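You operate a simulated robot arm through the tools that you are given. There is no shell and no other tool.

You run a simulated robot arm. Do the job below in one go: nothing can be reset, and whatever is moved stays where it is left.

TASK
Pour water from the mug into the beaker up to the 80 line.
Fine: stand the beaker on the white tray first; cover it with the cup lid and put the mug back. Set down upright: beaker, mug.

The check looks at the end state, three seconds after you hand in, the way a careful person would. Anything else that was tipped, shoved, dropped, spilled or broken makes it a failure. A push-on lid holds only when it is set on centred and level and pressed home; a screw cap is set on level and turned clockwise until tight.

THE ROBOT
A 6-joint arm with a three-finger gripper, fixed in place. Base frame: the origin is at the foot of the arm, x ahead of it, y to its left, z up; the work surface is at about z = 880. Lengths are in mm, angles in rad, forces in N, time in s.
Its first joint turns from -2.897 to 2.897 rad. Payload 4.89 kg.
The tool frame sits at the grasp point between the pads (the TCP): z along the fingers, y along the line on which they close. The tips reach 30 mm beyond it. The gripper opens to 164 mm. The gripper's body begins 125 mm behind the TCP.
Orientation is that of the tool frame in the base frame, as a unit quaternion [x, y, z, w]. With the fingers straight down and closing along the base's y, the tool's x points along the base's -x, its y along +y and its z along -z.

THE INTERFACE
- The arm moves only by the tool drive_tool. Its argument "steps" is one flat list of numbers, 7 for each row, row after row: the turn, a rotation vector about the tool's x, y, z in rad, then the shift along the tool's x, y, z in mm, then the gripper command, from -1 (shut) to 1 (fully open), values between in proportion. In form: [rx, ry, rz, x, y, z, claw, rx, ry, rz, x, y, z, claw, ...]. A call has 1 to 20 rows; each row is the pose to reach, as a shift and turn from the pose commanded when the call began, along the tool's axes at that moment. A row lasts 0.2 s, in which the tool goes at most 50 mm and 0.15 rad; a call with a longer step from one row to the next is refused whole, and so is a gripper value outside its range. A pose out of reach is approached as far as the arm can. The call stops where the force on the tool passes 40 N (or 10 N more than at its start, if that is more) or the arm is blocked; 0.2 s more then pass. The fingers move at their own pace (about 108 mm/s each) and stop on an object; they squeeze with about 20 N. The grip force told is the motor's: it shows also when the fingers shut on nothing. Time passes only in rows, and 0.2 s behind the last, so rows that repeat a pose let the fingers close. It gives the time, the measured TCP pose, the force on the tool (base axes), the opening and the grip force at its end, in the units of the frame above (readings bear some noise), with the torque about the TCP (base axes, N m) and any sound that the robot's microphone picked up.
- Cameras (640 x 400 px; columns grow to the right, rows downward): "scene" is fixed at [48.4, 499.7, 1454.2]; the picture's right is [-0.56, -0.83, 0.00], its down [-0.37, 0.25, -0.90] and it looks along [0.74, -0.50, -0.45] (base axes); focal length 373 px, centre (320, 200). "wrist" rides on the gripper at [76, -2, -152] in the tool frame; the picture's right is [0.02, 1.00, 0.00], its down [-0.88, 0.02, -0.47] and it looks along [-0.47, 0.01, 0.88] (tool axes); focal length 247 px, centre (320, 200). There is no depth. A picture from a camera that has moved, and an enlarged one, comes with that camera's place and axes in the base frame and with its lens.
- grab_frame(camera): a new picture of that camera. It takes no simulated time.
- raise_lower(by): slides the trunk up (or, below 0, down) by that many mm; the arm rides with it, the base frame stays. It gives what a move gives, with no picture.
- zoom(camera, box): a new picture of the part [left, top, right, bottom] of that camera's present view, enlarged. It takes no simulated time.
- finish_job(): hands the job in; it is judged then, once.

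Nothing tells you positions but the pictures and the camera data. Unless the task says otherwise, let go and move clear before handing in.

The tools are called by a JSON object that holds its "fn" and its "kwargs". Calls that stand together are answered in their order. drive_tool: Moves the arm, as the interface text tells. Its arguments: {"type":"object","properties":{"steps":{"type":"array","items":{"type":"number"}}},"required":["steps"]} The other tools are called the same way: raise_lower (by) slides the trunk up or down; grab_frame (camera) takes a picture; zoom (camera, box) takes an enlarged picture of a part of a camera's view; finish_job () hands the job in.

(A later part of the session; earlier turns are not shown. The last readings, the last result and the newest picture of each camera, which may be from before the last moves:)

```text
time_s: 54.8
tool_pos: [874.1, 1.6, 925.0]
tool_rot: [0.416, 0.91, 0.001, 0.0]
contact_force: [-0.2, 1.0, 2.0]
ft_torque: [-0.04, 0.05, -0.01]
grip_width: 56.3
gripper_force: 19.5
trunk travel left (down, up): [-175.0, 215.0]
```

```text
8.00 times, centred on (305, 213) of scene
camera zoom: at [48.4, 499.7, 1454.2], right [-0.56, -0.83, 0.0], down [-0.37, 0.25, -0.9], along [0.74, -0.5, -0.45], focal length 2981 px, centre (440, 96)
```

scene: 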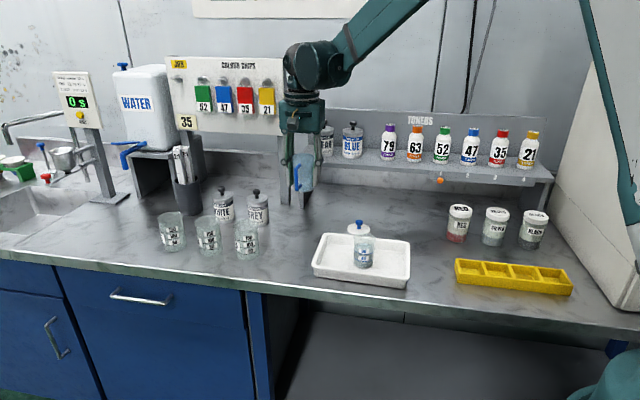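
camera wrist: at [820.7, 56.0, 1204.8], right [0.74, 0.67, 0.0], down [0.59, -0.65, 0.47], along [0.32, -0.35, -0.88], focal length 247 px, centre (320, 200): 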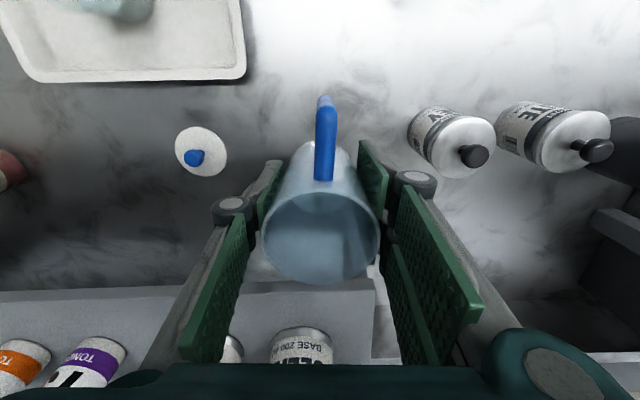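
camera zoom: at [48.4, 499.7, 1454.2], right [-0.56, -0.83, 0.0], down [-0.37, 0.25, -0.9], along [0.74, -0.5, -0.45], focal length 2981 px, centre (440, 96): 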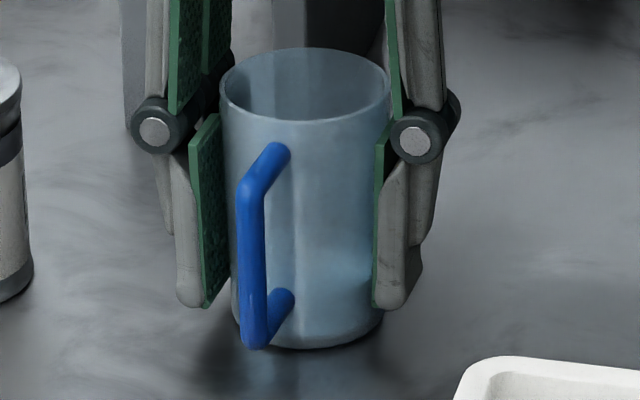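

The mug is back on the bench at its original place, with light contact. I'll release it and rise straight up.

{"fn": "drive_tool", "kwargs": {"steps": [0, 0, 0, 0, 0, 0, 0.1, 0, 0, 0, 0, 0, 0, 0.1, 0, 0, 0, 0, 0, 0, 0.1, 0, 0, 0, 0, 0, -20, 0.1, 0, 0, 0, 0, 0, -60, 0.1, 0, 0, 0, 0, 0, -100, 0.1, 0, 0, 0, 0, 0, -140, 0.1, 0, 0, 0, 0, 0, -140, 0.1]}}

{"fn": "grab_frame", "kwargs": {"camera": "wrist"}}

{"fn": "zoom", "kwargs": {"camera": "scene", "box": [280, 180, 420, 290]}}

```text
time_s: 56.6
tool_pos: [872.5, 2.8, 1064.0]
tool_rot: [0.415, 0.91, 0.001, 0.001]
contact_force: [-0.6, -0.8, 0.7]
ft_torque: [-0.05, -0.06, 0.03]
grip_width: 89.9
gripper_force: 0.1
trunk travel left (down, up): [-175.0, 215.0]
```

```text
taken
camera wrist: at [821.2, 59.4, 1216.7], right [0.74, 0.67, 0.0], down [0.59, -0.65, 0.47], along [0.32, -0.35, -0.88], focal length 247 px, centre (320, 200)
```

wrist: 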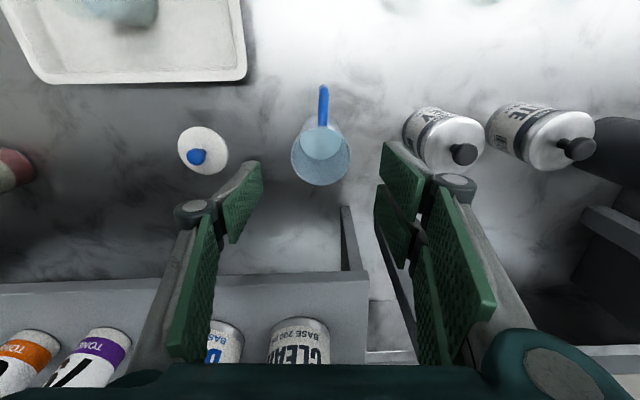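

```text
3.64 times, centred on (350, 235) of scene
camera zoom: at [48.4, 499.7, 1454.2], right [-0.56, -0.83, 0.0], down [-0.37, 0.25, -0.9], along [0.74, -0.5, -0.45], focal length 1355 px, centre (211, 73)
```

zoom: 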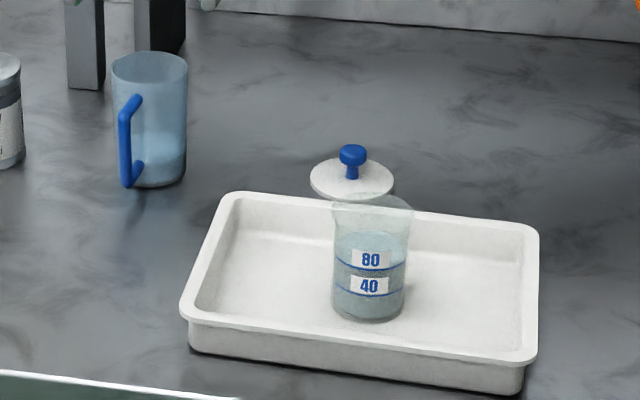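

The mug is back with the remaining water. Now I'll move over the lid, near (767,-124), with the gripper narrowed to inspect its knob.

{"fn": "drive_tool", "kwargs": {"steps": [0, 0, 0, -4, -30, 0, 0.1, 0, 0, 0, -10, -65, 0, 0.1, 0, 0, 0, -16, -100, 10, -0.1, 0, 0, 0, -21, -132, 20, -0.3, 0, 0, 0, -25, -155, 35, -0.4, 0, 0, 0, -25.2, -161.9, 44, -0.4, 0, 0, 0, -25.2, -161.9, 44, -0.4]}}

{"fn": "grab_frame", "kwargs": {"camera": "wrist"}}

{"fn": "zoom", "kwargs": {"camera": "wrist", "box": [260, 90, 380, 200]}}

{"fn": "zoom", "kwargs": {"camera": "scene", "box": [310, 150, 410, 260]}}

```text
time_s: 58.2
tool_pos: [767.0, -124.2, 1020.6]
tool_rot: [0.416, 0.909, 0.001, 0.001]
contact_force: [0.6, 0.3, -0.3]
ft_torque: [0.02, -0.02, 0.0]
grip_width: 49.3
gripper_force: 0.1
trunk travel left (down, up): [-175.0, 215.0]
```

```text
taken
camera wrist: at [716.8, -68.4, 1172.3], right [0.74, 0.67, 0.0], down [0.59, -0.65, 0.47], along [0.32, -0.35, -0.88], focal length 247 px, centre (320, 200)
```

wrist: 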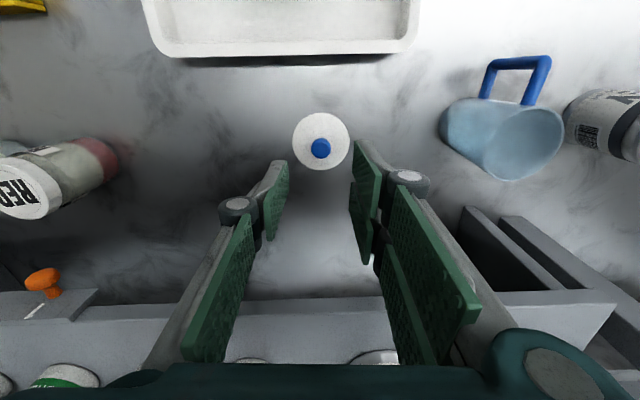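

```text
3.64 times, centred on (320, 145) of wrist
camera zoom: at [716.8, -68.4, 1172.3], right [0.74, 0.67, 0.0], down [0.59, -0.65, 0.47], along [0.32, -0.35, -0.88], focal length 898 px, centre (320, 400)
```

zoom: 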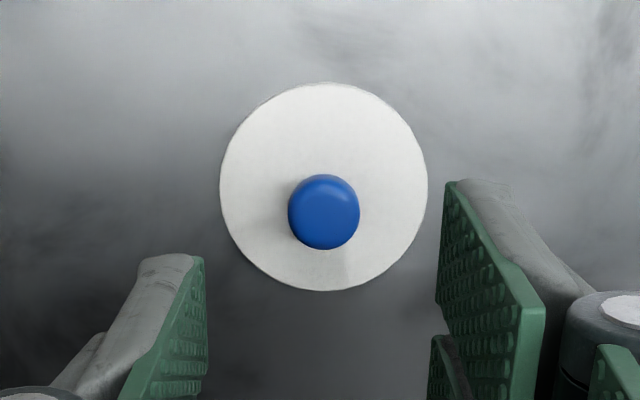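

```text
3.64 times, centred on (360, 205) of scene
camera zoom: at [48.4, 499.7, 1454.2], right [-0.56, -0.83, 0.0], down [-0.37, 0.25, -0.9], along [0.74, -0.5, -0.45], focal length 1355 px, centre (174, 182)
```

zoom: 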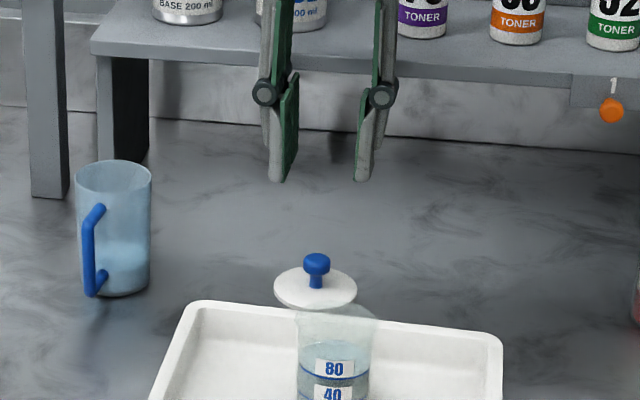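

The lid disc is about 67 mm across with a 21 mm knob, and the tool is centred over it. I'll descend to the knob.

{"fn": "drive_tool", "kwargs": {"steps": [0, 0, 0, 0.8, 0.8, 30, -0.4, 0, 0, 0, 0.8, 0.8, 60, -0.4, 0, 0, 0, 0.8, 0.8, 80, -0.4, 0, 0, 0, 0.8, 0.8, 88, -0.4, 0, 0, 0, 0.8, 0.8, 88, -0.4]}}

{"fn": "zoom", "kwargs": {"camera": "scene", "box": [330, 195, 390, 245]}}

{"fn": "zoom", "kwargs": {"camera": "wrist", "box": [240, 110, 400, 240]}}

```text
time_s: 59.4
tool_pos: [768.4, -120.6, 931.4]
tool_rot: [0.415, 0.91, 0.0, 0.0]
contact_force: [0.2, 0.6, 0.0]
ft_torque: [-0.02, 0.03, -0.01]
grip_width: 49.2
gripper_force: 0.1
trunk travel left (down, up): [-175.0, 215.0]
```

```text
8.00 times, centred on (360, 220) of scene
camera zoom: at [48.4, 499.7, 1454.2], right [-0.56, -0.83, 0.0], down [-0.37, 0.25, -0.9], along [0.74, -0.5, -0.45], focal length 2981 px, centre (0, 40)
```

zoom: 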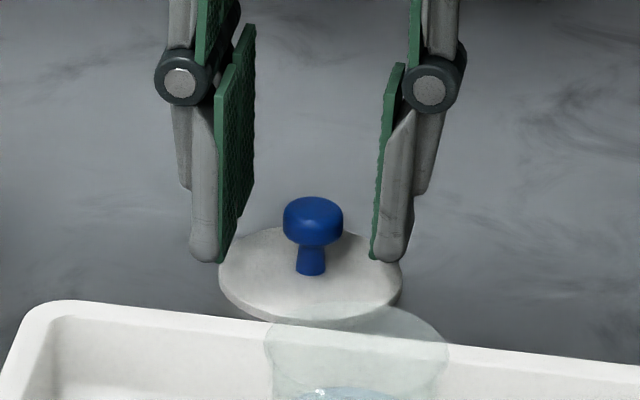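

```text
3.08 times, centred on (320, 175) of wrist
camera zoom: at [717.1, -64.3, 1084.7], right [0.74, 0.67, 0.0], down [0.59, -0.65, 0.47], along [0.32, -0.35, -0.88], focal length 760 px, centre (320, 277)
```

zoom: 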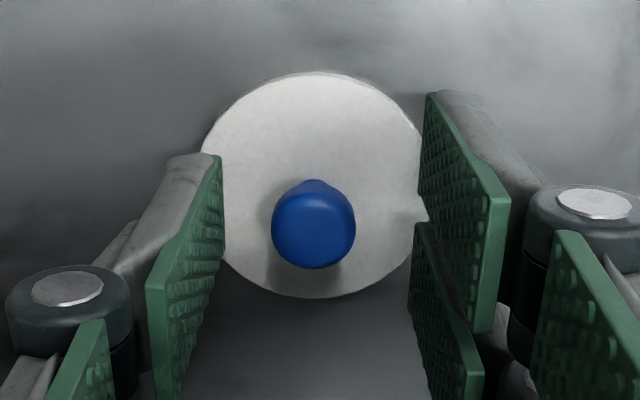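

The knob sits slightly left of centre, so I'll correct 2 mm, lower another 8 mm and close gently on it.

{"fn": "drive_tool", "kwargs": {"steps": [0, 0, 0, 0, -2, 4, -0.4, 0, 0, 0, 0, -2, 8, -0.4, 0, 0, 0, 0, -2, 8, -0.4]}}

{"fn": "zoom", "kwargs": {"camera": "scene", "box": [330, 195, 390, 245]}}

{"fn": "zoom", "kwargs": {"camera": "wrist", "box": [240, 110, 400, 240]}}

```text
time_s: 60.2
tool_pos: [765.5, -123.2, 924.1]
tool_rot: [0.416, 0.91, 0.001, 0.0]
contact_force: [-0.7, 0.2, 0.5]
ft_torque: [0.0, 0.0, 0.02]
grip_width: 49.4
gripper_force: 0.1
trunk travel left (down, up): [-175.0, 215.0]
```

```text
8.00 times, centred on (360, 220) of scene
camera zoom: at [48.4, 499.7, 1454.2], right [-0.56, -0.83, 0.0], down [-0.37, 0.25, -0.9], along [0.74, -0.5, -0.45], focal length 2981 px, centre (0, 40)
```

zoom: 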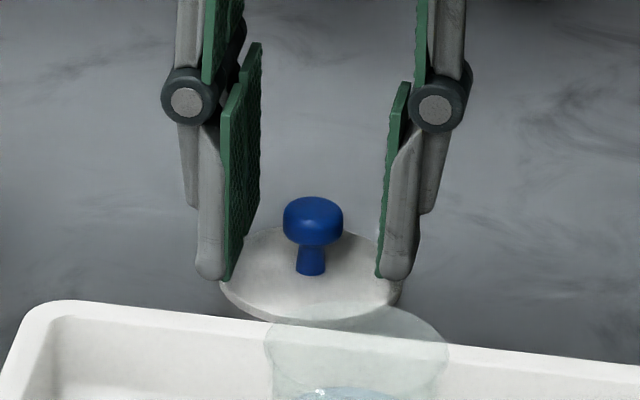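

```text
3.08 times, centred on (320, 175) of wrist
camera zoom: at [715.0, -65.8, 1077.6], right [0.74, 0.67, 0.0], down [0.59, -0.65, 0.47], along [0.32, -0.35, -0.88], focal length 760 px, centre (320, 277)
```

zoom: 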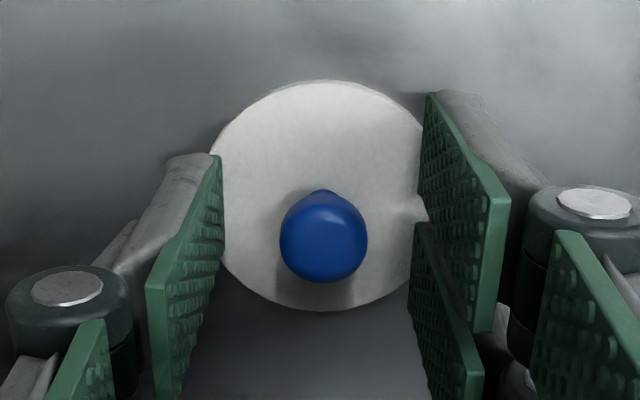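

The knob is centred between the pads; closing on it.

{"fn": "drive_tool", "kwargs": {"steps": [0, 0, 0, 0, 0, 0, -0.7, 0, 0, 0, 0, 0, 0, -1, 0, 0, 0, 0, 0, 0, -1, 0, 0, 0, 0, 0, 0, -1]}}

{"fn": "zoom", "kwargs": {"camera": "scene", "box": [330, 195, 390, 245]}}

```text
time_s: 61.2
tool_pos: [766.3, -122.2, 924.8]
tool_rot: [0.416, 0.91, 0.001, 0.001]
contact_force: [0.5, -0.6, -0.5]
ft_torque: [-0.01, -0.02, -0.01]
grip_width: 18.4
gripper_force: 20.3
trunk travel left (down, up): [-175.0, 215.0]
```

```text
8.00 times, centred on (360, 220) of scene
camera zoom: at [48.4, 499.7, 1454.2], right [-0.56, -0.83, 0.0], down [-0.37, 0.25, -0.9], along [0.74, -0.5, -0.45], focal length 2981 px, centre (0, 40)
```

zoom: 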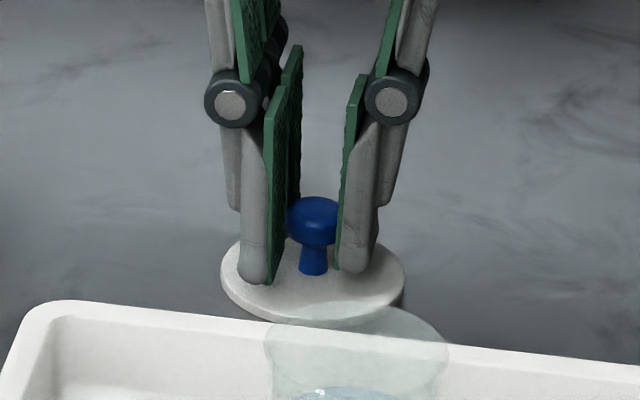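

The lid is gripped by the knob. I'll lift it and move to a standoff where the wrist camera can see both the lid and the beaker rim.

{"fn": "drive_tool", "kwargs": {"steps": [0, 0, 0, 0, 0, -10, -1, 0, 0, 0, 0, 0, -30, -1, 0, 0, 0, 0, 0, -60, -1, 0, 0, 0, 0, 0, -90, -1, 0, 0, 0, 0, 0, -105, -1, 0, 0, 0, 15, -7, -105, -1, 0, 0, 0, 35, -16, -105, -1, 0, 0, 0, 55, -25, -105, -1, 0, 0, 0, 75, -34, -105, -1, 0, 0, 0, 87, -38.4, -105, -1, 0, 0, 0, 87, -38.4, -105, -1]}}

{"fn": "grab_frame", "kwargs": {"camera": "wrist"}}

{"fn": "zoom", "kwargs": {"camera": "wrist", "box": [250, 20, 390, 200]}}

{"fn": "zoom", "kwargs": {"camera": "scene", "box": [300, 160, 420, 280]}}

```text
time_s: 63.6
tool_pos: [681.9, -84.9, 1028.0]
tool_rot: [0.415, 0.91, 0.001, 0.001]
contact_force: [0.0, 0.3, -0.9]
ft_torque: [-0.02, -0.05, -0.01]
grip_width: 18.7
gripper_force: 19.7
trunk travel left (down, up): [-175.0, 215.0]
```

```text
taken
camera wrist: at [629.7, -28.5, 1181.0], right [0.74, 0.67, 0.0], down [0.59, -0.65, 0.47], along [0.32, -0.35, -0.88], focal length 247 px, centre (320, 200)
```

wrist: 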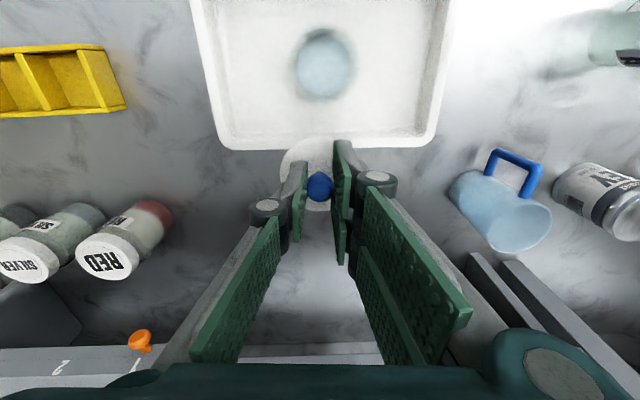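

```text
2.22 times, centred on (320, 110) of wrist
camera zoom: at [629.7, -28.5, 1181.0], right [0.74, 0.67, 0.0], down [0.59, -0.65, 0.47], along [0.32, -0.35, -0.88], focal length 549 px, centre (320, 400)
```

zoom: 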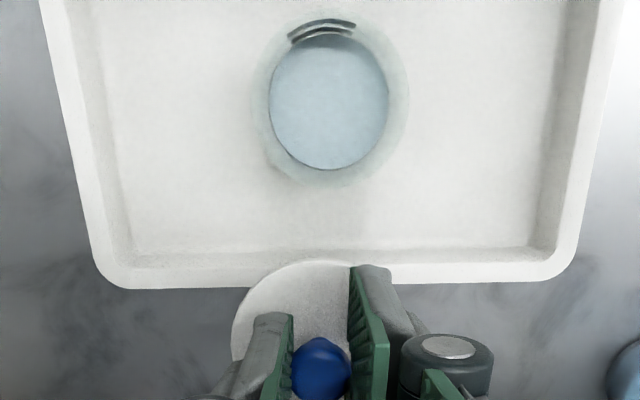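

```text
3.33 times, centred on (360, 220) of scene
camera zoom: at [48.4, 499.7, 1454.2], right [-0.56, -0.83, 0.0], down [-0.37, 0.25, -0.9], along [0.74, -0.5, -0.45], focal length 1242 px, centre (187, 133)
```

zoom: 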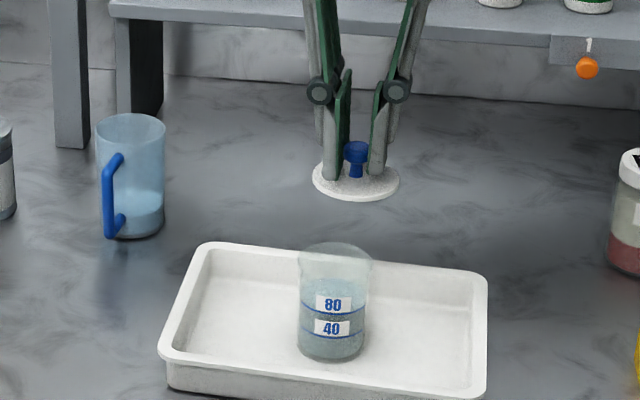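

The lid hangs level. I'll take a sharper look at the beaker rim to fix its exact centre relative to the tool.

{"fn": "zoom", "kwargs": {"camera": "wrist", "box": [280, 15, 370, 110]}}

{"fn": "zoom", "kwargs": {"camera": "wrist", "box": [270, 120, 380, 230]}}

{"fn": "drive_tool", "kwargs": {"steps": [0, 0, 0, 0, 0, 0, -1]}}

{"fn": "drive_tool", "kwargs": {"steps": [0, 0, 0, 0, 0, 0, -1]}}

{"fn": "drive_tool", "kwargs": {"steps": [0, 0, 0, 0, 0, 0, -1]}}

{"fn": "drive_tool", "kwargs": {"steps": [0, 0, 0, 0, 0, 0, -1]}}

```text
4.21 times, centred on (325, 62) of wrist
camera zoom: at [629.7, -28.5, 1181.0], right [0.74, 0.67, 0.0], down [0.59, -0.65, 0.47], along [0.32, -0.35, -0.88], focal length 1040 px, centre (299, 779)
```

zoom: 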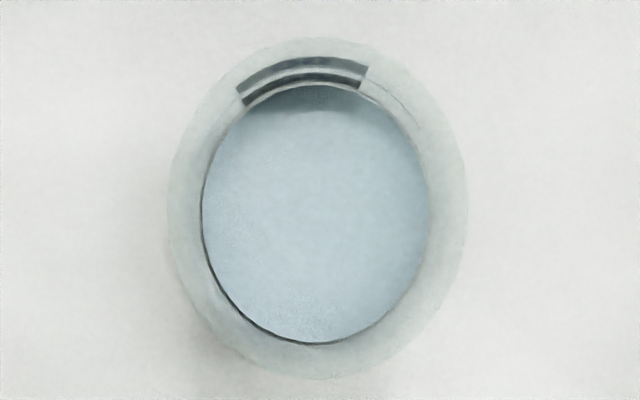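

```text
3.64 times, centred on (325, 175) of wrist
camera zoom: at [629.7, -28.5, 1181.0], right [0.74, 0.67, 0.0], down [0.59, -0.65, 0.47], along [0.32, -0.35, -0.88], focal length 898 px, centre (302, 291)
```

zoom: 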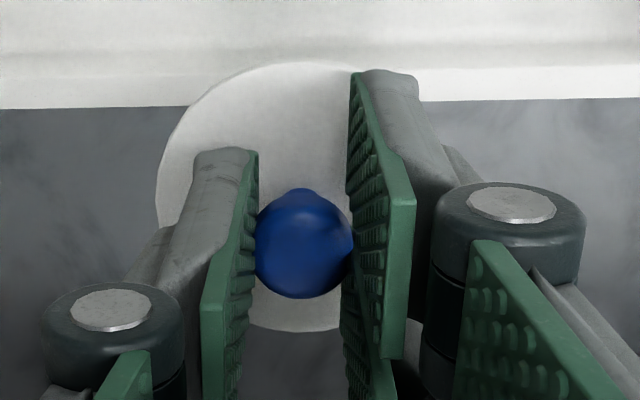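

```text
time_s: 64.0
tool_pos: [680.6, -85.6, 1027.9]
tool_rot: [0.416, 0.909, 0.001, 0.001]
contact_force: [-0.1, -0.2, -0.1]
ft_torque: [0.02, 0.0, 0.02]
grip_width: 18.5
gripper_force: 19.4
trunk travel left (down, up): [-175.0, 215.0]
```

```text
time_s: 64.4
tool_pos: [680.4, -85.8, 1028.9]
tool_rot: [0.415, 0.91, 0.001, 0.0]
contact_force: [0.4, -0.4, -0.7]
ft_torque: [0.0, 0.04, 0.04]
grip_width: 18.9
gripper_force: 20.0
trunk travel left (down, up): [-175.0, 215.0]
```

```text
time_s: 64.8
tool_pos: [680.5, -85.4, 1028.0]
tool_rot: [0.415, 0.91, 0.001, 0.0]
contact_force: [-0.4, -0.4, 0.0]
ft_torque: [0.03, 0.01, 0.0]
grip_width: 18.6
gripper_force: 20.1
trunk travel left (down, up): [-175.0, 215.0]
```

```text
time_s: 65.2
tool_pos: [681.7, -85.7, 1028.6]
tool_rot: [0.415, 0.91, 0.0, 0.0]
contact_force: [0.8, 0.3, 0.0]
ft_torque: [0.01, 0.02, 0.03]
grip_width: 18.5
gripper_force: 20.1
trunk travel left (down, up): [-175.0, 215.0]
```

I put the beaker rim centre about 77 mm ahead along tool x, and the lid centre about 3 mm behind the tool axis. I'll shift 80 mm to place the lid over the beaker, then verify from the scene camera.

{"fn": "drive_tool", "kwargs": {"steps": [0, 0, 0, 15, 0.4, 0, -1, 0, 0, 0, 35, 0.8, 0, -1, 0, 0, 0, 55, 1.2, 0, -1, 0, 0, 0, 70, 1.4, 0, -1, 0, 0, 0, 80, 1.6, 0, -1, 0, 0, 0, 80, 1.6, 8, -1, 0, 0, 0, 80, 1.6, 12, -1, 0, 0, 0, 80, 1.6, 12, -1]}}

{"fn": "zoom", "kwargs": {"camera": "scene", "box": [335, 195, 400, 275]}}

{"fn": "zoom", "kwargs": {"camera": "wrist", "box": [250, 110, 390, 240]}}

```text
time_s: 67.0
tool_pos: [629.3, -19.9, 1016.2]
tool_rot: [0.415, 0.91, 0.001, 0.001]
contact_force: [-0.8, 0.4, 0.4]
ft_torque: [0.0, -0.01, 0.0]
grip_width: 18.7
gripper_force: 20.2
trunk travel left (down, up): [-175.0, 215.0]
```

```text
5.00 times, centred on (368, 235) of scene
camera zoom: at [48.4, 499.7, 1454.2], right [-0.56, -0.83, 0.0], down [-0.37, 0.25, -0.9], along [0.74, -0.5, -0.45], focal length 1863 px, centre (82, 25)
```

zoom: 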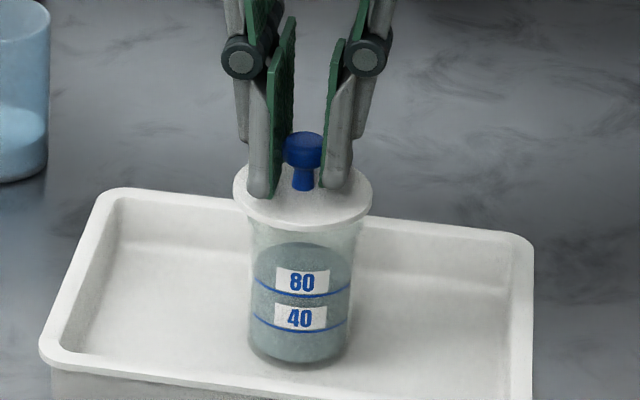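

```text
3.08 times, centred on (320, 175) of wrist
camera zoom: at [579.3, 35.9, 1168.6], right [0.74, 0.67, 0.0], down [0.59, -0.65, 0.47], along [0.32, -0.35, -0.88], focal length 760 px, centre (320, 277)
```

zoom: 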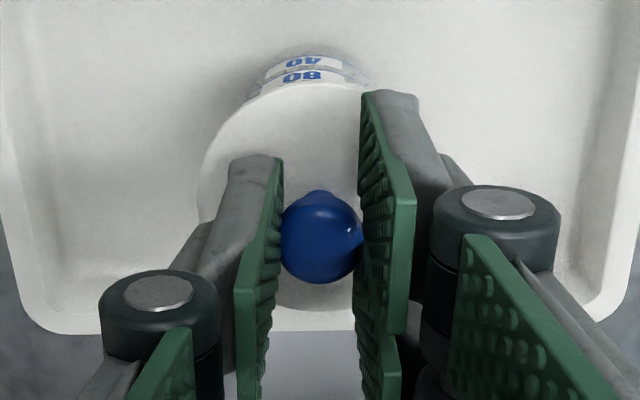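

{"fn": "drive_tool", "kwargs": {"steps": [0, 0, 0, 0, 0, 0, -1]}}

{"fn": "drive_tool", "kwargs": {"steps": [0, 0, 0, 0, 0, 0, -1]}}

{"fn": "drive_tool", "kwargs": {"steps": [0, 0, 0, 0, 0, 0, -1]}}

{"fn": "zoom", "kwargs": {"camera": "scene", "box": [350, 215, 385, 250]}}

```text
time_s: 67.4
tool_pos: [628.7, -20.8, 1015.7]
tool_rot: [0.415, 0.91, 0.001, 0.0]
contact_force: [0.4, 0.0, -0.3]
ft_torque: [0.03, 0.02, -0.01]
grip_width: 18.5
gripper_force: 20.1
trunk travel left (down, up): [-175.0, 215.0]
```

```text
time_s: 67.8
tool_pos: [629.5, -20.1, 1016.6]
tool_rot: [0.415, 0.91, 0.001, 0.0]
contact_force: [-0.5, -0.4, -0.9]
ft_torque: [-0.03, 0.04, 0.03]
grip_width: 18.7
gripper_force: 19.8
trunk travel left (down, up): [-175.0, 215.0]
```

```text
time_s: 68.2
tool_pos: [629.3, -19.8, 1015.4]
tool_rot: [0.416, 0.909, 0.001, 0.0]
contact_force: [-0.2, -0.3, -0.2]
ft_torque: [-0.01, 0.02, 0.0]
grip_width: 18.3
gripper_force: 19.8
trunk travel left (down, up): [-175.0, 215.0]
```

```text
11.43 times, centred on (368, 232) of scene
camera zoom: at [48.4, 499.7, 1454.2], right [-0.56, -0.83, 0.0], down [-0.37, 0.25, -0.9], along [0.74, -0.5, -0.45], focal length 4259 px, centre (-223, -171)
```

zoom: 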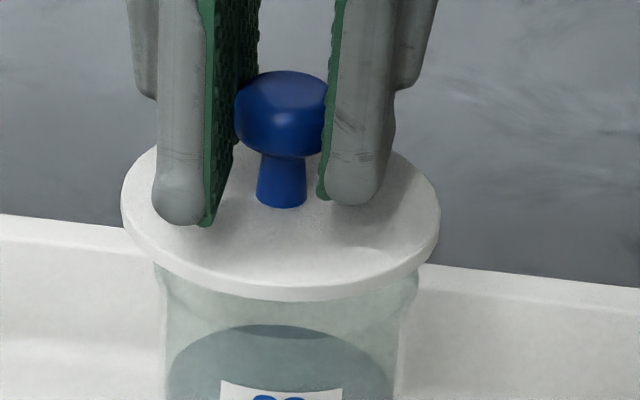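

Averaged readings and the scene view both show the lid about 4 mm off towards the camera. I'll correct that and lower so the lid is just above the rim.

{"fn": "drive_tool", "kwargs": {"steps": [0, 0, 0, -3.5, -2.0, 0, -1, 0, 0, 0, -3.5, -2.0, 4, -1, 0, 0, 0, -3.5, -2.0, 8, -1, 0, 0, 0, -3.5, -2.0, 8, -1]}}

{"fn": "drive_tool", "kwargs": {"steps": [0, 0, 0, 0, 0, 0, -1]}}

{"fn": "drive_tool", "kwargs": {"steps": [0, 0, 0, 0, 0, 0, -1]}}

{"fn": "zoom", "kwargs": {"camera": "scene", "box": [350, 215, 385, 250]}}

{"fn": "zoom", "kwargs": {"camera": "wrist", "box": [270, 110, 380, 220]}}

```text
time_s: 69.2
tool_pos: [629.5, -25.2, 1008.6]
tool_rot: [0.415, 0.91, 0.001, 0.001]
contact_force: [0.3, 0.2, -0.3]
ft_torque: [0.02, 0.0, 0.02]
grip_width: 18.6
gripper_force: 20.0
trunk travel left (down, up): [-175.0, 215.0]
```

```text
time_s: 69.6
tool_pos: [629.6, -25.0, 1007.9]
tool_rot: [0.415, 0.91, 0.0, 0.0]
contact_force: [-1.6, -0.5, -0.8]
ft_torque: [-0.02, 0.02, 0.01]
grip_width: 18.6
gripper_force: 19.9
trunk travel left (down, up): [-175.0, 215.0]
```

```text
time_s: 70.0
tool_pos: [629.6, -25.4, 1007.4]
tool_rot: [0.416, 0.909, 0.001, 0.0]
contact_force: [0.0, 0.0, 0.5]
ft_torque: [-0.02, 0.02, -0.03]
grip_width: 18.6
gripper_force: 20.2
trunk travel left (down, up): [-175.0, 215.0]
```

```text
11.43 times, centred on (368, 232) of scene
camera zoom: at [48.4, 499.7, 1454.2], right [-0.56, -0.83, 0.0], down [-0.37, 0.25, -0.9], along [0.74, -0.5, -0.45], focal length 4259 px, centre (-223, -171)
```

zoom: 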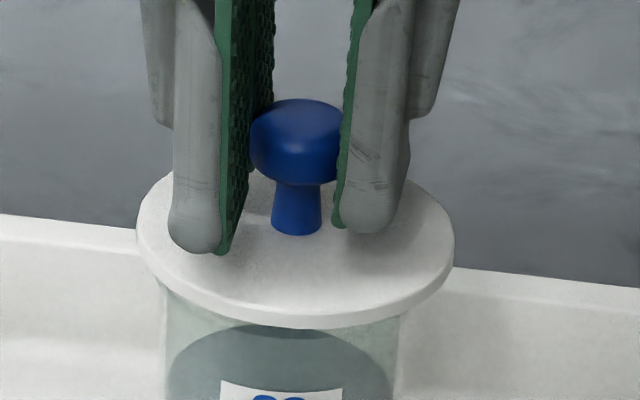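

```text
3.64 times, centred on (325, 165) of wrist
camera zoom: at [578.5, 31.8, 1160.8], right [0.74, 0.67, 0.0], down [0.59, -0.65, 0.47], along [0.32, -0.35, -0.88], focal length 898 px, centre (302, 327)
```

zoom: 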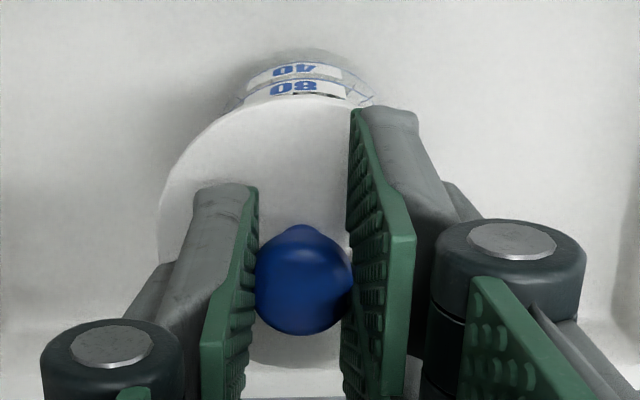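

It's within about 1 mm now. I'll fine-tune 1.2 mm and lower gently until the lid touches the rim.

{"fn": "drive_tool", "kwargs": {"steps": [0, 0, 0, 0.3, 1.2, 0, -1, 0, 0, 0, 0.3, 1.2, 2, -1, 0, 0, 0, 0.3, 1.2, 3.5, -1, 0, 0, 0, 0.3, 1.2, 3.5, -1]}}

{"fn": "drive_tool", "kwargs": {"steps": [0, 0, 0, 0, 0, 1, -1, 0, 0, 0, 0, 0, 1, -1]}}

{"fn": "zoom", "kwargs": {"camera": "scene", "box": [350, 220, 385, 255]}}

```text
time_s: 71.0
tool_pos: [628.5, -25.4, 1003.9]
tool_rot: [0.416, 0.909, 0.001, 0.001]
contact_force: [0.2, 0.1, 0.2]
ft_torque: [0.01, 0.03, -0.01]
grip_width: 18.6
gripper_force: 19.9
trunk travel left (down, up): [-175.0, 215.0]
```

```text
time_s: 71.6
tool_pos: [629.2, -25.6, 1004.6]
tool_rot: [0.415, 0.91, 0.001, 0.001]
contact_force: [0.2, 0.7, -0.6]
ft_torque: [-0.02, -0.02, 0.02]
grip_width: 18.4
gripper_force: 19.6
trunk travel left (down, up): [-175.0, 215.0]
```

```text
11.43 times, centred on (368, 238) of scene
camera zoom: at [48.4, 499.7, 1454.2], right [-0.56, -0.83, 0.0], down [-0.37, 0.25, -0.9], along [0.74, -0.5, -0.45], focal length 4259 px, centre (-223, -229)
```

zoom: 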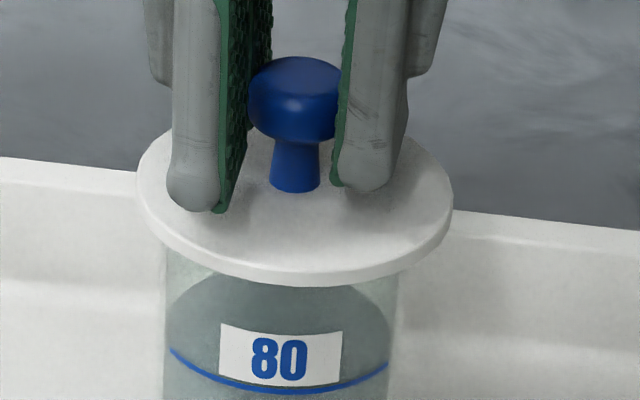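

{"fn": "drive_tool", "kwargs": {"steps": [0, 0, 0, 0.4, 1.0, 0, -1, 0, 0, 0, 0.5, 2.0, 0, -1, 0, 0, 0, 0.5, 2.0, 0, -1, 0, 0, 0, 0.5, 2.0, 0, -1]}}

{"fn": "zoom", "kwargs": {"camera": "scene", "box": [350, 220, 385, 255]}}

```text
time_s: 72.6
tool_pos: [631.5, -21.5, 1004.1]
tool_rot: [0.415, 0.91, 0.001, 0.0]
contact_force: [0.0, 0.1, -0.4]
ft_torque: [0.01, 0.01, 0.02]
grip_width: 18.6
gripper_force: 20.1
trunk travel left (down, up): [-175.0, 215.0]
```

```text
11.43 times, centred on (368, 238) of scene
camera zoom: at [48.4, 499.7, 1454.2], right [-0.56, -0.83, 0.0], down [-0.37, 0.25, -0.9], along [0.74, -0.5, -0.45], focal length 4259 px, centre (-223, -229)
```

zoom: 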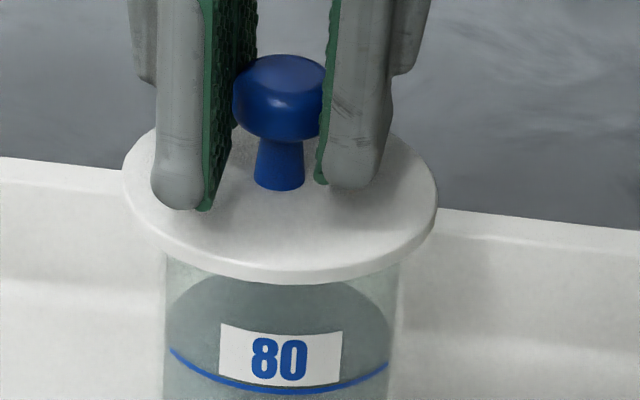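

{"fn": "drive_tool", "kwargs": {"steps": [0, 0, 0, 0, -0.5, 0, -1, 0, 0, 0, 0, -1.0, 0, -1, 0, 0, 0, 0, -1.0, 0, -1, 0, 0, 0, 0, -1.0, 0, -1]}}

{"fn": "zoom", "kwargs": {"camera": "scene", "box": [350, 220, 385, 255]}}

```text
time_s: 73.6
tool_pos: [631.0, -22.3, 1004.5]
tool_rot: [0.416, 0.909, 0.0, 0.0]
contact_force: [0.0, 0.1, 0.3]
ft_torque: [0.02, 0.02, 0.0]
grip_width: 19.5
gripper_force: 20.7
trunk travel left (down, up): [-175.0, 215.0]
```

```text
11.43 times, centred on (368, 238) of scene
camera zoom: at [48.4, 499.7, 1454.2], right [-0.56, -0.83, 0.0], down [-0.37, 0.25, -0.9], along [0.74, -0.5, -0.45], focal length 4259 px, centre (-223, -229)
```

zoom: 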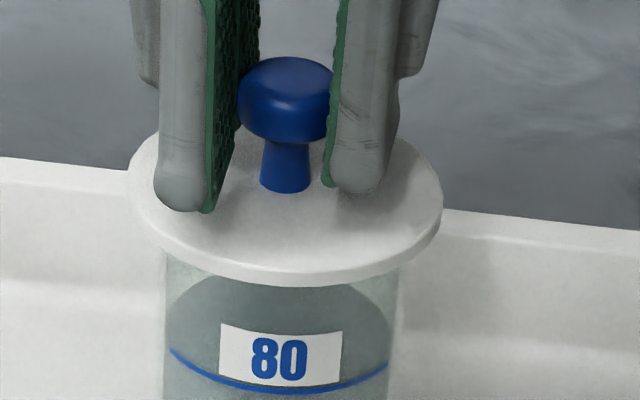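

The lid and rim now line up laterally to within about 0.6 mm. I'll lower in 1 mm steps until I feel contact.

{"fn": "drive_tool", "kwargs": {"steps": [0, 0, 0, 0, 0, 1, -1, 0, 0, 0, 0, 0, 1, -1, 0, 0, 0, 0, 0, 1, -1]}}

{"fn": "drive_tool", "kwargs": {"steps": [0, 0, 0, 0, 0, 1, -1, 0, 0, 0, 0, 0, 1, -1, 0, 0, 0, 0, 0, 1, -1]}}

{"fn": "zoom", "kwargs": {"camera": "scene", "box": [350, 220, 385, 255]}}

```text
time_s: 74.4
tool_pos: [631.1, -23.0, 1002.2]
tool_rot: [0.416, 0.909, 0.001, 0.0]
contact_force: [0.3, -0.1, -0.8]
ft_torque: [0.02, 0.0, 0.02]
grip_width: 19.4
gripper_force: 19.8
trunk travel left (down, up): [-175.0, 215.0]
```

```text
time_s: 75.2
tool_pos: [630.8, -22.5, 1002.8]
tool_rot: [0.415, 0.91, 0.001, 0.0]
contact_force: [0.5, 0.4, 3.0]
ft_torque: [0.0, 0.03, 0.0]
grip_width: 19.6
gripper_force: 19.7
trunk travel left (down, up): [-175.0, 215.0]
```

```text
11.43 times, centred on (368, 238) of scene
camera zoom: at [48.4, 499.7, 1454.2], right [-0.56, -0.83, 0.0], down [-0.37, 0.25, -0.9], along [0.74, -0.5, -0.45], focal length 4259 px, centre (-223, -229)
```

zoom: 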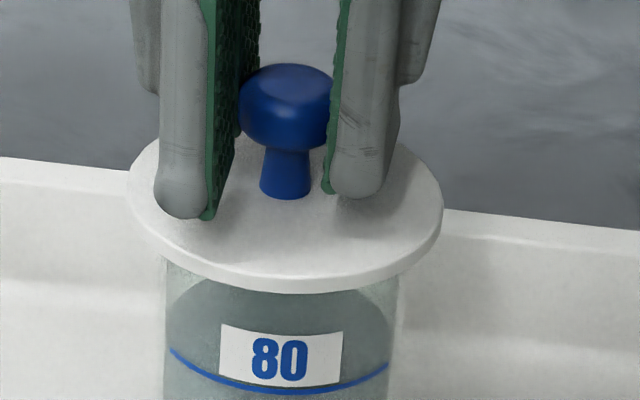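

Contact is detected and the lid's edges sit symmetrically on the rim. Now I'll press down progressively.

{"fn": "drive_tool", "kwargs": {"steps": [0, 0, 0, 0, 0, 0.7, -1, 0, 0, 0, 0, 0, 0.7, -1]}}

{"fn": "drive_tool", "kwargs": {"steps": [0, 0, 0, 0, 0, 0.7, -1, 0, 0, 0, 0, 0, 0.7, -1]}}

{"fn": "zoom", "kwargs": {"camera": "scene", "box": [350, 220, 385, 255]}}

```text
time_s: 75.8
tool_pos: [631.2, -24.2, 1003.0]
tool_rot: [0.415, 0.91, 0.0, 0.0]
contact_force: [1.2, -1.7, 13.3]
ft_torque: [-0.23, -0.24, 0.0]
grip_width: 19.4
gripper_force: 19.7
trunk travel left (down, up): [-175.0, 215.0]
```

```text
time_s: 76.4
tool_pos: [629.6, -21.7, 1002.7]
tool_rot: [0.416, 0.909, 0.0, -0.001]
contact_force: [1.9, -1.6, 13.3]
ft_torque: [-0.15, -0.14, -0.03]
grip_width: 19.3
gripper_force: 19.7
trunk travel left (down, up): [-175.0, 215.0]
```

```text
11.43 times, centred on (368, 238) of scene
camera zoom: at [48.4, 499.7, 1454.2], right [-0.56, -0.83, 0.0], down [-0.37, 0.25, -0.9], along [0.74, -0.5, -0.45], focal length 4259 px, centre (-223, -229)
```

zoom: 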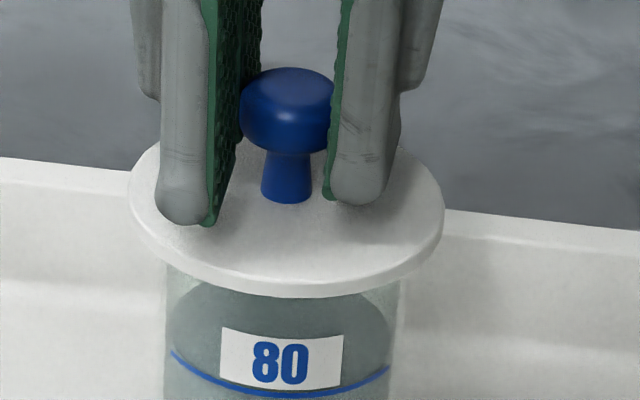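

{"fn": "zoom", "kwargs": {"camera": "scene", "box": [340, 215, 400, 275]}}

{"fn": "zoom", "kwargs": {"camera": "wrist", "box": [260, 100, 380, 220]}}

```text
6.67 times, centred on (370, 245) of scene
camera zoom: at [48.4, 499.7, 1454.2], right [-0.56, -0.83, 0.0], down [-0.37, 0.25, -0.9], along [0.74, -0.5, -0.45], focal length 2484 px, centre (-13, -100)
```

zoom: 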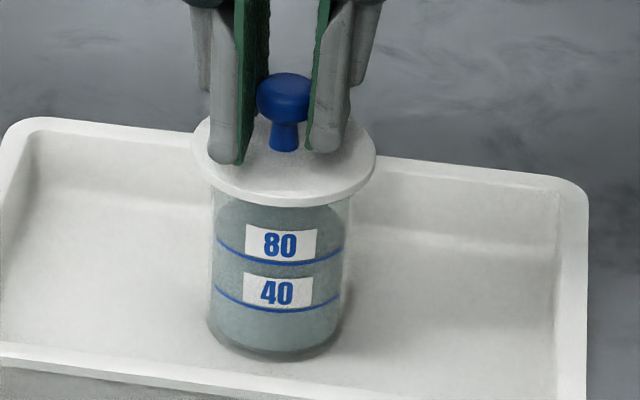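

```text
3.33 times, centred on (320, 160) of wrist
camera zoom: at [578.8, 34.0, 1154.4], right [0.74, 0.67, 0.0], down [0.59, -0.65, 0.47], along [0.32, -0.35, -0.88], focal length 823 px, centre (320, 333)
```

zoom: 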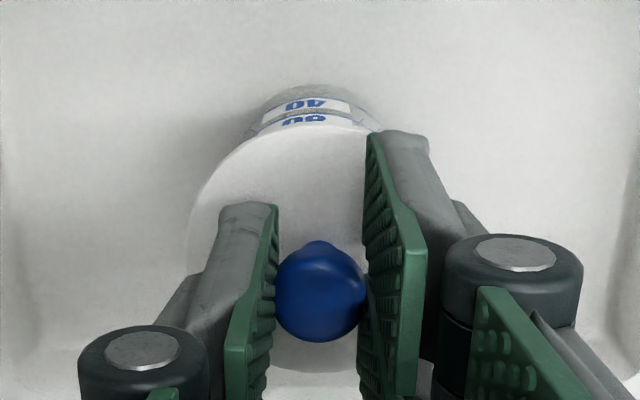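

The force reading suggests the lid sits a little too far towards the camera. I'll ease up a few mm, shift it 1.5 mm back, and touch down again.

{"fn": "drive_tool", "kwargs": {"steps": [0, 0, 0, 0, 0, -2, -1, 0, 0, 0, 0, 0, -5, -1, 0, 0, 0, -1.5, 0, -5, -1, 0, 0, 0, -1.5, 0, -5, -1, 0, 0, 0, -1.5, 0, -5, -1]}}

{"fn": "zoom", "kwargs": {"camera": "scene", "box": [350, 220, 385, 255]}}

{"fn": "drive_tool", "kwargs": {"steps": [0, 0, 0, 0, 0, 0, -1]}}

```text
time_s: 77.6
tool_pos: [630.7, -23.4, 1006.2]
tool_rot: [0.416, 0.909, 0.0, 0.001]
contact_force: [0.9, -0.6, 0.1]
ft_torque: [-0.02, -0.01, -0.03]
grip_width: 19.7
gripper_force: 20.1
trunk travel left (down, up): [-175.0, 215.0]
```

```text
11.43 times, centred on (368, 238) of scene
camera zoom: at [48.4, 499.7, 1454.2], right [-0.56, -0.83, 0.0], down [-0.37, 0.25, -0.9], along [0.74, -0.5, -0.45], focal length 4259 px, centre (-223, -229)
```

zoom: 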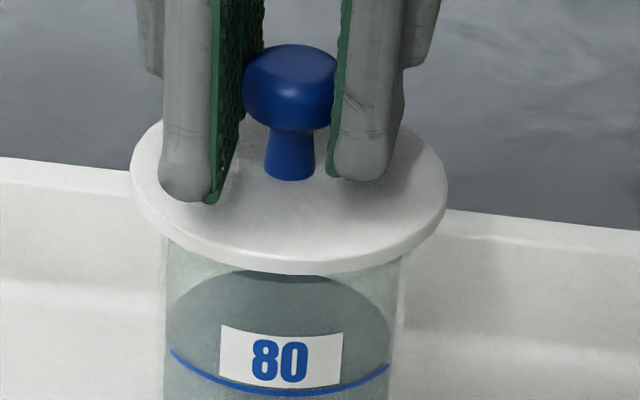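

```text
time_s: 78.0
tool_pos: [631.2, -24.5, 1005.7]
tool_rot: [0.416, 0.909, 0.001, 0.0]
contact_force: [-0.2, -0.5, -0.2]
ft_torque: [0.01, 0.0, 0.03]
grip_width: 19.7
gripper_force: 19.8
trunk travel left (down, up): [-175.0, 215.0]
```

{"fn": "drive_tool", "kwargs": {"steps": [0, 0, 0, 0, 0, 1.5, -1, 0, 0, 0, 0, 0, 2.5, -1, 0, 0, 0, 0, 0, 2.5, -1]}}

{"fn": "drive_tool", "kwargs": {"steps": [0, 0, 0, 0, 0, 0.8, -1, 0, 0, 0, 0, 0, 0.8, -1]}}

{"fn": "drive_tool", "kwargs": {"steps": [0, 0, 0, 0, 0, 0.8, -1, 0, 0, 0, 0, 0, 0.8, -1]}}

{"fn": "zoom", "kwargs": {"camera": "scene", "box": [350, 220, 385, 255]}}

```text
time_s: 78.8
tool_pos: [632.0, -24.7, 1004.5]
tool_rot: [0.415, 0.91, 0.001, 0.0]
contact_force: [-0.6, -0.3, 0.2]
ft_torque: [-0.03, 0.02, -0.02]
grip_width: 19.6
gripper_force: 19.8
trunk travel left (down, up): [-175.0, 215.0]
```

```text
time_s: 79.4
tool_pos: [631.4, -23.3, 1003.5]
tool_rot: [0.415, 0.91, 0.001, 0.0]
contact_force: [-0.5, -0.2, -0.6]
ft_torque: [-0.02, 0.0, 0.01]
grip_width: 19.5
gripper_force: 19.7
trunk travel left (down, up): [-175.0, 215.0]
```

```text
time_s: 80.0
tool_pos: [630.3, -25.8, 1002.2]
tool_rot: [0.415, 0.91, 0.0, 0.0]
contact_force: [0.7, 0.5, 0.3]
ft_torque: [0.01, 0.0, -0.03]
grip_width: 19.5
gripper_force: 20.0
trunk travel left (down, up): [-175.0, 215.0]
```

```text
11.43 times, centred on (368, 238) of scene
camera zoom: at [48.4, 499.7, 1454.2], right [-0.56, -0.83, 0.0], down [-0.37, 0.25, -0.9], along [0.74, -0.5, -0.45], focal length 4259 px, centre (-223, -229)
```

zoom: 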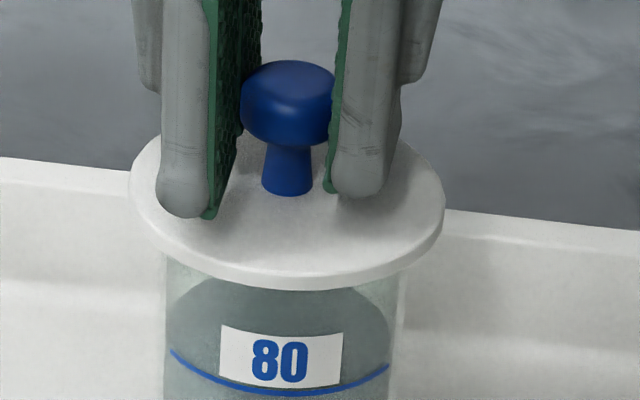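

{"fn": "drive_tool", "kwargs": {"steps": [0, 0, 0, 0, 0, 0.8, -1, 0, 0, 0, 0, 0, 0.8, -1]}}

{"fn": "drive_tool", "kwargs": {"steps": [0, 0, 0, 0, 0, 0.8, -1, 0, 0, 0, 0, 0, 0.8, -1]}}

{"fn": "zoom", "kwargs": {"camera": "scene", "box": [350, 220, 385, 255]}}

```text
time_s: 80.6
tool_pos: [631.8, -24.2, 1002.0]
tool_rot: [0.415, 0.91, 0.001, 0.0]
contact_force: [-1.0, 0.4, 4.4]
ft_torque: [0.09, 0.07, 0.02]
grip_width: 19.6
gripper_force: 19.9
trunk travel left (down, up): [-175.0, 215.0]
```

```text
time_s: 81.2
tool_pos: [631.1, -24.3, 1000.6]
tool_rot: [0.416, 0.909, 0.001, 0.0]
contact_force: [0.1, -0.5, 16.7]
ft_torque: [-0.1, -0.05, 0.02]
grip_width: 19.4
gripper_force: 20.2
trunk travel left (down, up): [-175.0, 215.0]
```

```text
11.43 times, centred on (368, 238) of scene
camera zoom: at [48.4, 499.7, 1454.2], right [-0.56, -0.83, 0.0], down [-0.37, 0.25, -0.9], along [0.74, -0.5, -0.45], focal length 4259 px, centre (-223, -229)
```

zoom: 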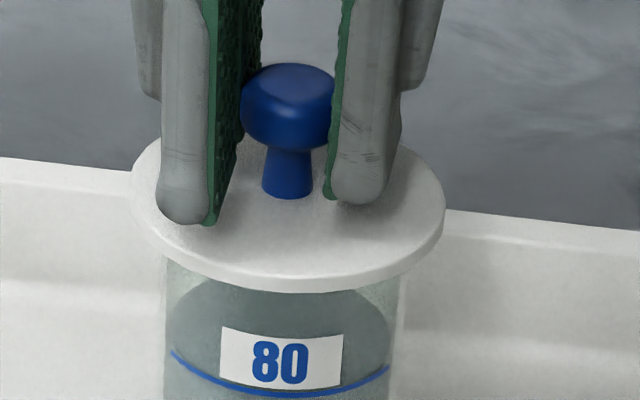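

The contact is now nearly balanced around the rim (small torque, little sideways force). I'll press further.

{"fn": "drive_tool", "kwargs": {"steps": [0, 0, 0, 0, 0, 0.8, -1, 0, 0, 0, 0, 0, 0.8, -1]}}

{"fn": "drive_tool", "kwargs": {"steps": [0, 0, 0, 0, 0, 0.8, -1, 0, 0, 0, 0, 0, 0.8, -1]}}

{"fn": "zoom", "kwargs": {"camera": "scene", "box": [350, 220, 385, 255]}}

```text
time_s: 81.8
tool_pos: [632.3, -24.7, 998.8]
tool_rot: [0.417, 0.909, 0.001, 0.0]
contact_force: [-0.1, -0.1, 15.1]
ft_torque: [-0.08, -0.05, 0.0]
grip_width: 19.2
gripper_force: 20.3
trunk travel left (down, up): [-175.0, 215.0]
```

```text
time_s: 82.4
tool_pos: [631.3, -24.9, 998.7]
tool_rot: [0.415, 0.91, 0.0, 0.001]
contact_force: [-1.6, 0.7, 13.5]
ft_torque: [-0.01, 0.05, -0.01]
grip_width: 18.8
gripper_force: 20.2
trunk travel left (down, up): [-175.0, 215.0]
```

```text
11.43 times, centred on (368, 238) of scene
camera zoom: at [48.4, 499.7, 1454.2], right [-0.56, -0.83, 0.0], down [-0.37, 0.25, -0.9], along [0.74, -0.5, -0.45], focal length 4259 px, centre (-223, -229)
```

zoom: 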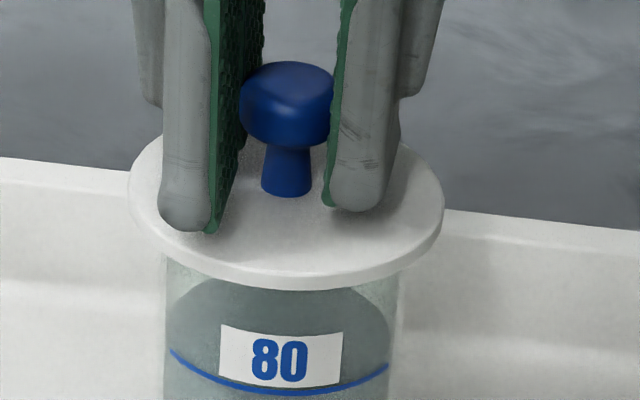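

The fingers are sliding down the knob at about 14 N. I'll let the fingertips go down onto the disc on both sides of the knob and press the lid home with them.

{"fn": "drive_tool", "kwargs": {"steps": [0, 0, 0, 0, 0, 1, -1, 0, 0, 0, 0, 0, 2, -1, 0, 0, 0, 0, 0, 3, -1, 0, 0, 0, 0, 0, 3, -1]}}

{"fn": "drive_tool", "kwargs": {"steps": [0, 0, 0, 0, 0, 1, -1, 0, 0, 0, 0, 0, 2, -1, 0, 0, 0, 0, 0, 2, -1]}}

{"fn": "zoom", "kwargs": {"camera": "scene", "box": [350, 220, 385, 255]}}

```text
time_s: 83.4
tool_pos: [631.3, -24.4, 995.7]
tool_rot: [0.415, 0.91, 0.0, 0.0]
contact_force: [-1.2, 0.0, 14.4]
ft_torque: [-0.11, -0.05, 0.01]
grip_width: 18.9
gripper_force: 20.4
trunk travel left (down, up): [-175.0, 215.0]
```

```text
time_s: 84.2
tool_pos: [630.4, -24.4, 994.1]
tool_rot: [0.416, 0.909, 0.001, 0.0]
contact_force: [1.5, 0.0, 14.4]
ft_torque: [-0.13, -0.01, 0.02]
grip_width: 19.3
gripper_force: 20.7
trunk travel left (down, up): [-175.0, 215.0]
```

```text
11.43 times, centred on (368, 238) of scene
camera zoom: at [48.4, 499.7, 1454.2], right [-0.56, -0.83, 0.0], down [-0.37, 0.25, -0.9], along [0.74, -0.5, -0.45], focal length 4259 px, centre (-223, -229)
```

zoom: 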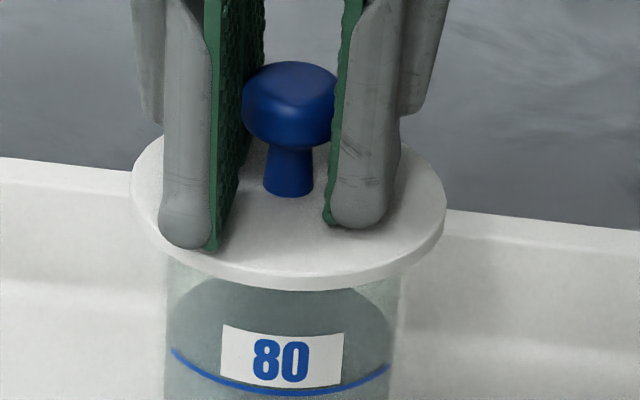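

{"fn": "drive_tool", "kwargs": {"steps": [0, 0, 0, 0, 0, 1, -1, 0, 0, 0, 0, 0, 1, -1]}}

{"fn": "drive_tool", "kwargs": {"steps": [0, 0, 0, 0, 0, 1, -1, 0, 0, 0, 0, 0, 1, -1]}}

{"fn": "zoom", "kwargs": {"camera": "scene", "box": [350, 220, 385, 255]}}

```text
time_s: 84.8
tool_pos: [632.1, -24.6, 994.0]
tool_rot: [0.415, 0.91, 0.001, 0.001]
contact_force: [-1.9, -0.3, 13.8]
ft_torque: [-0.08, -0.02, 0.0]
grip_width: 18.6
gripper_force: 19.9
trunk travel left (down, up): [-175.0, 215.0]
```

```text
time_s: 85.4
tool_pos: [632.4, -25.5, 992.3]
tool_rot: [0.416, 0.909, 0.0, 0.001]
contact_force: [-1.3, 0.9, 13.8]
ft_torque: [-0.08, -0.05, -0.02]
grip_width: 18.6
gripper_force: 19.9
trunk travel left (down, up): [-175.0, 215.0]
```

```text
11.43 times, centred on (368, 238) of scene
camera zoom: at [48.4, 499.7, 1454.2], right [-0.56, -0.83, 0.0], down [-0.37, 0.25, -0.9], along [0.74, -0.5, -0.45], focal length 4259 px, centre (-223, -229)
```

zoom: 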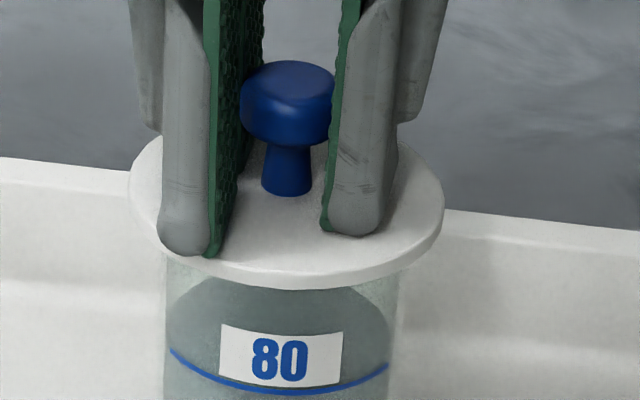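

{"fn": "drive_tool", "kwargs": {"steps": [0, 0, 0, 0, 0, 1, -1, 0, 0, 0, 0, 0, 1, -1]}}

{"fn": "drive_tool", "kwargs": {"steps": [0, 0, 0, 0, 0, 1, -1, 0, 0, 0, 0, 0, 1, -1]}}

{"fn": "zoom", "kwargs": {"camera": "scene", "box": [350, 220, 385, 255]}}

```text
time_s: 86.0
tool_pos: [631.3, -24.2, 991.8]
tool_rot: [0.415, 0.91, 0.001, 0.0]
contact_force: [1.7, 0.3, 18.1]
ft_torque: [-0.12, -0.14, -0.01]
grip_width: 19.0
gripper_force: 19.9
trunk travel left (down, up): [-175.0, 215.0]
```

```text
time_s: 86.6
tool_pos: [631.0, -24.0, 990.2]
tool_rot: [0.415, 0.91, 0.002, 0.001]
contact_force: [4.0, 0.7, 36.5]
ft_torque: [-0.09, -0.29, -0.03]
grip_width: 19.4
gripper_force: 20.2
trunk travel left (down, up): [-175.0, 215.0]
```

```text
11.43 times, centred on (368, 238) of scene
camera zoom: at [48.4, 499.7, 1454.2], right [-0.56, -0.83, 0.0], down [-0.37, 0.25, -0.9], along [0.74, -0.5, -0.45], focal length 4259 px, centre (-223, -229)
```

zoom: 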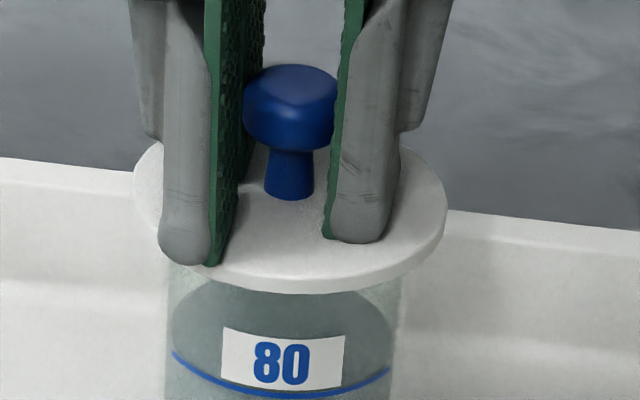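

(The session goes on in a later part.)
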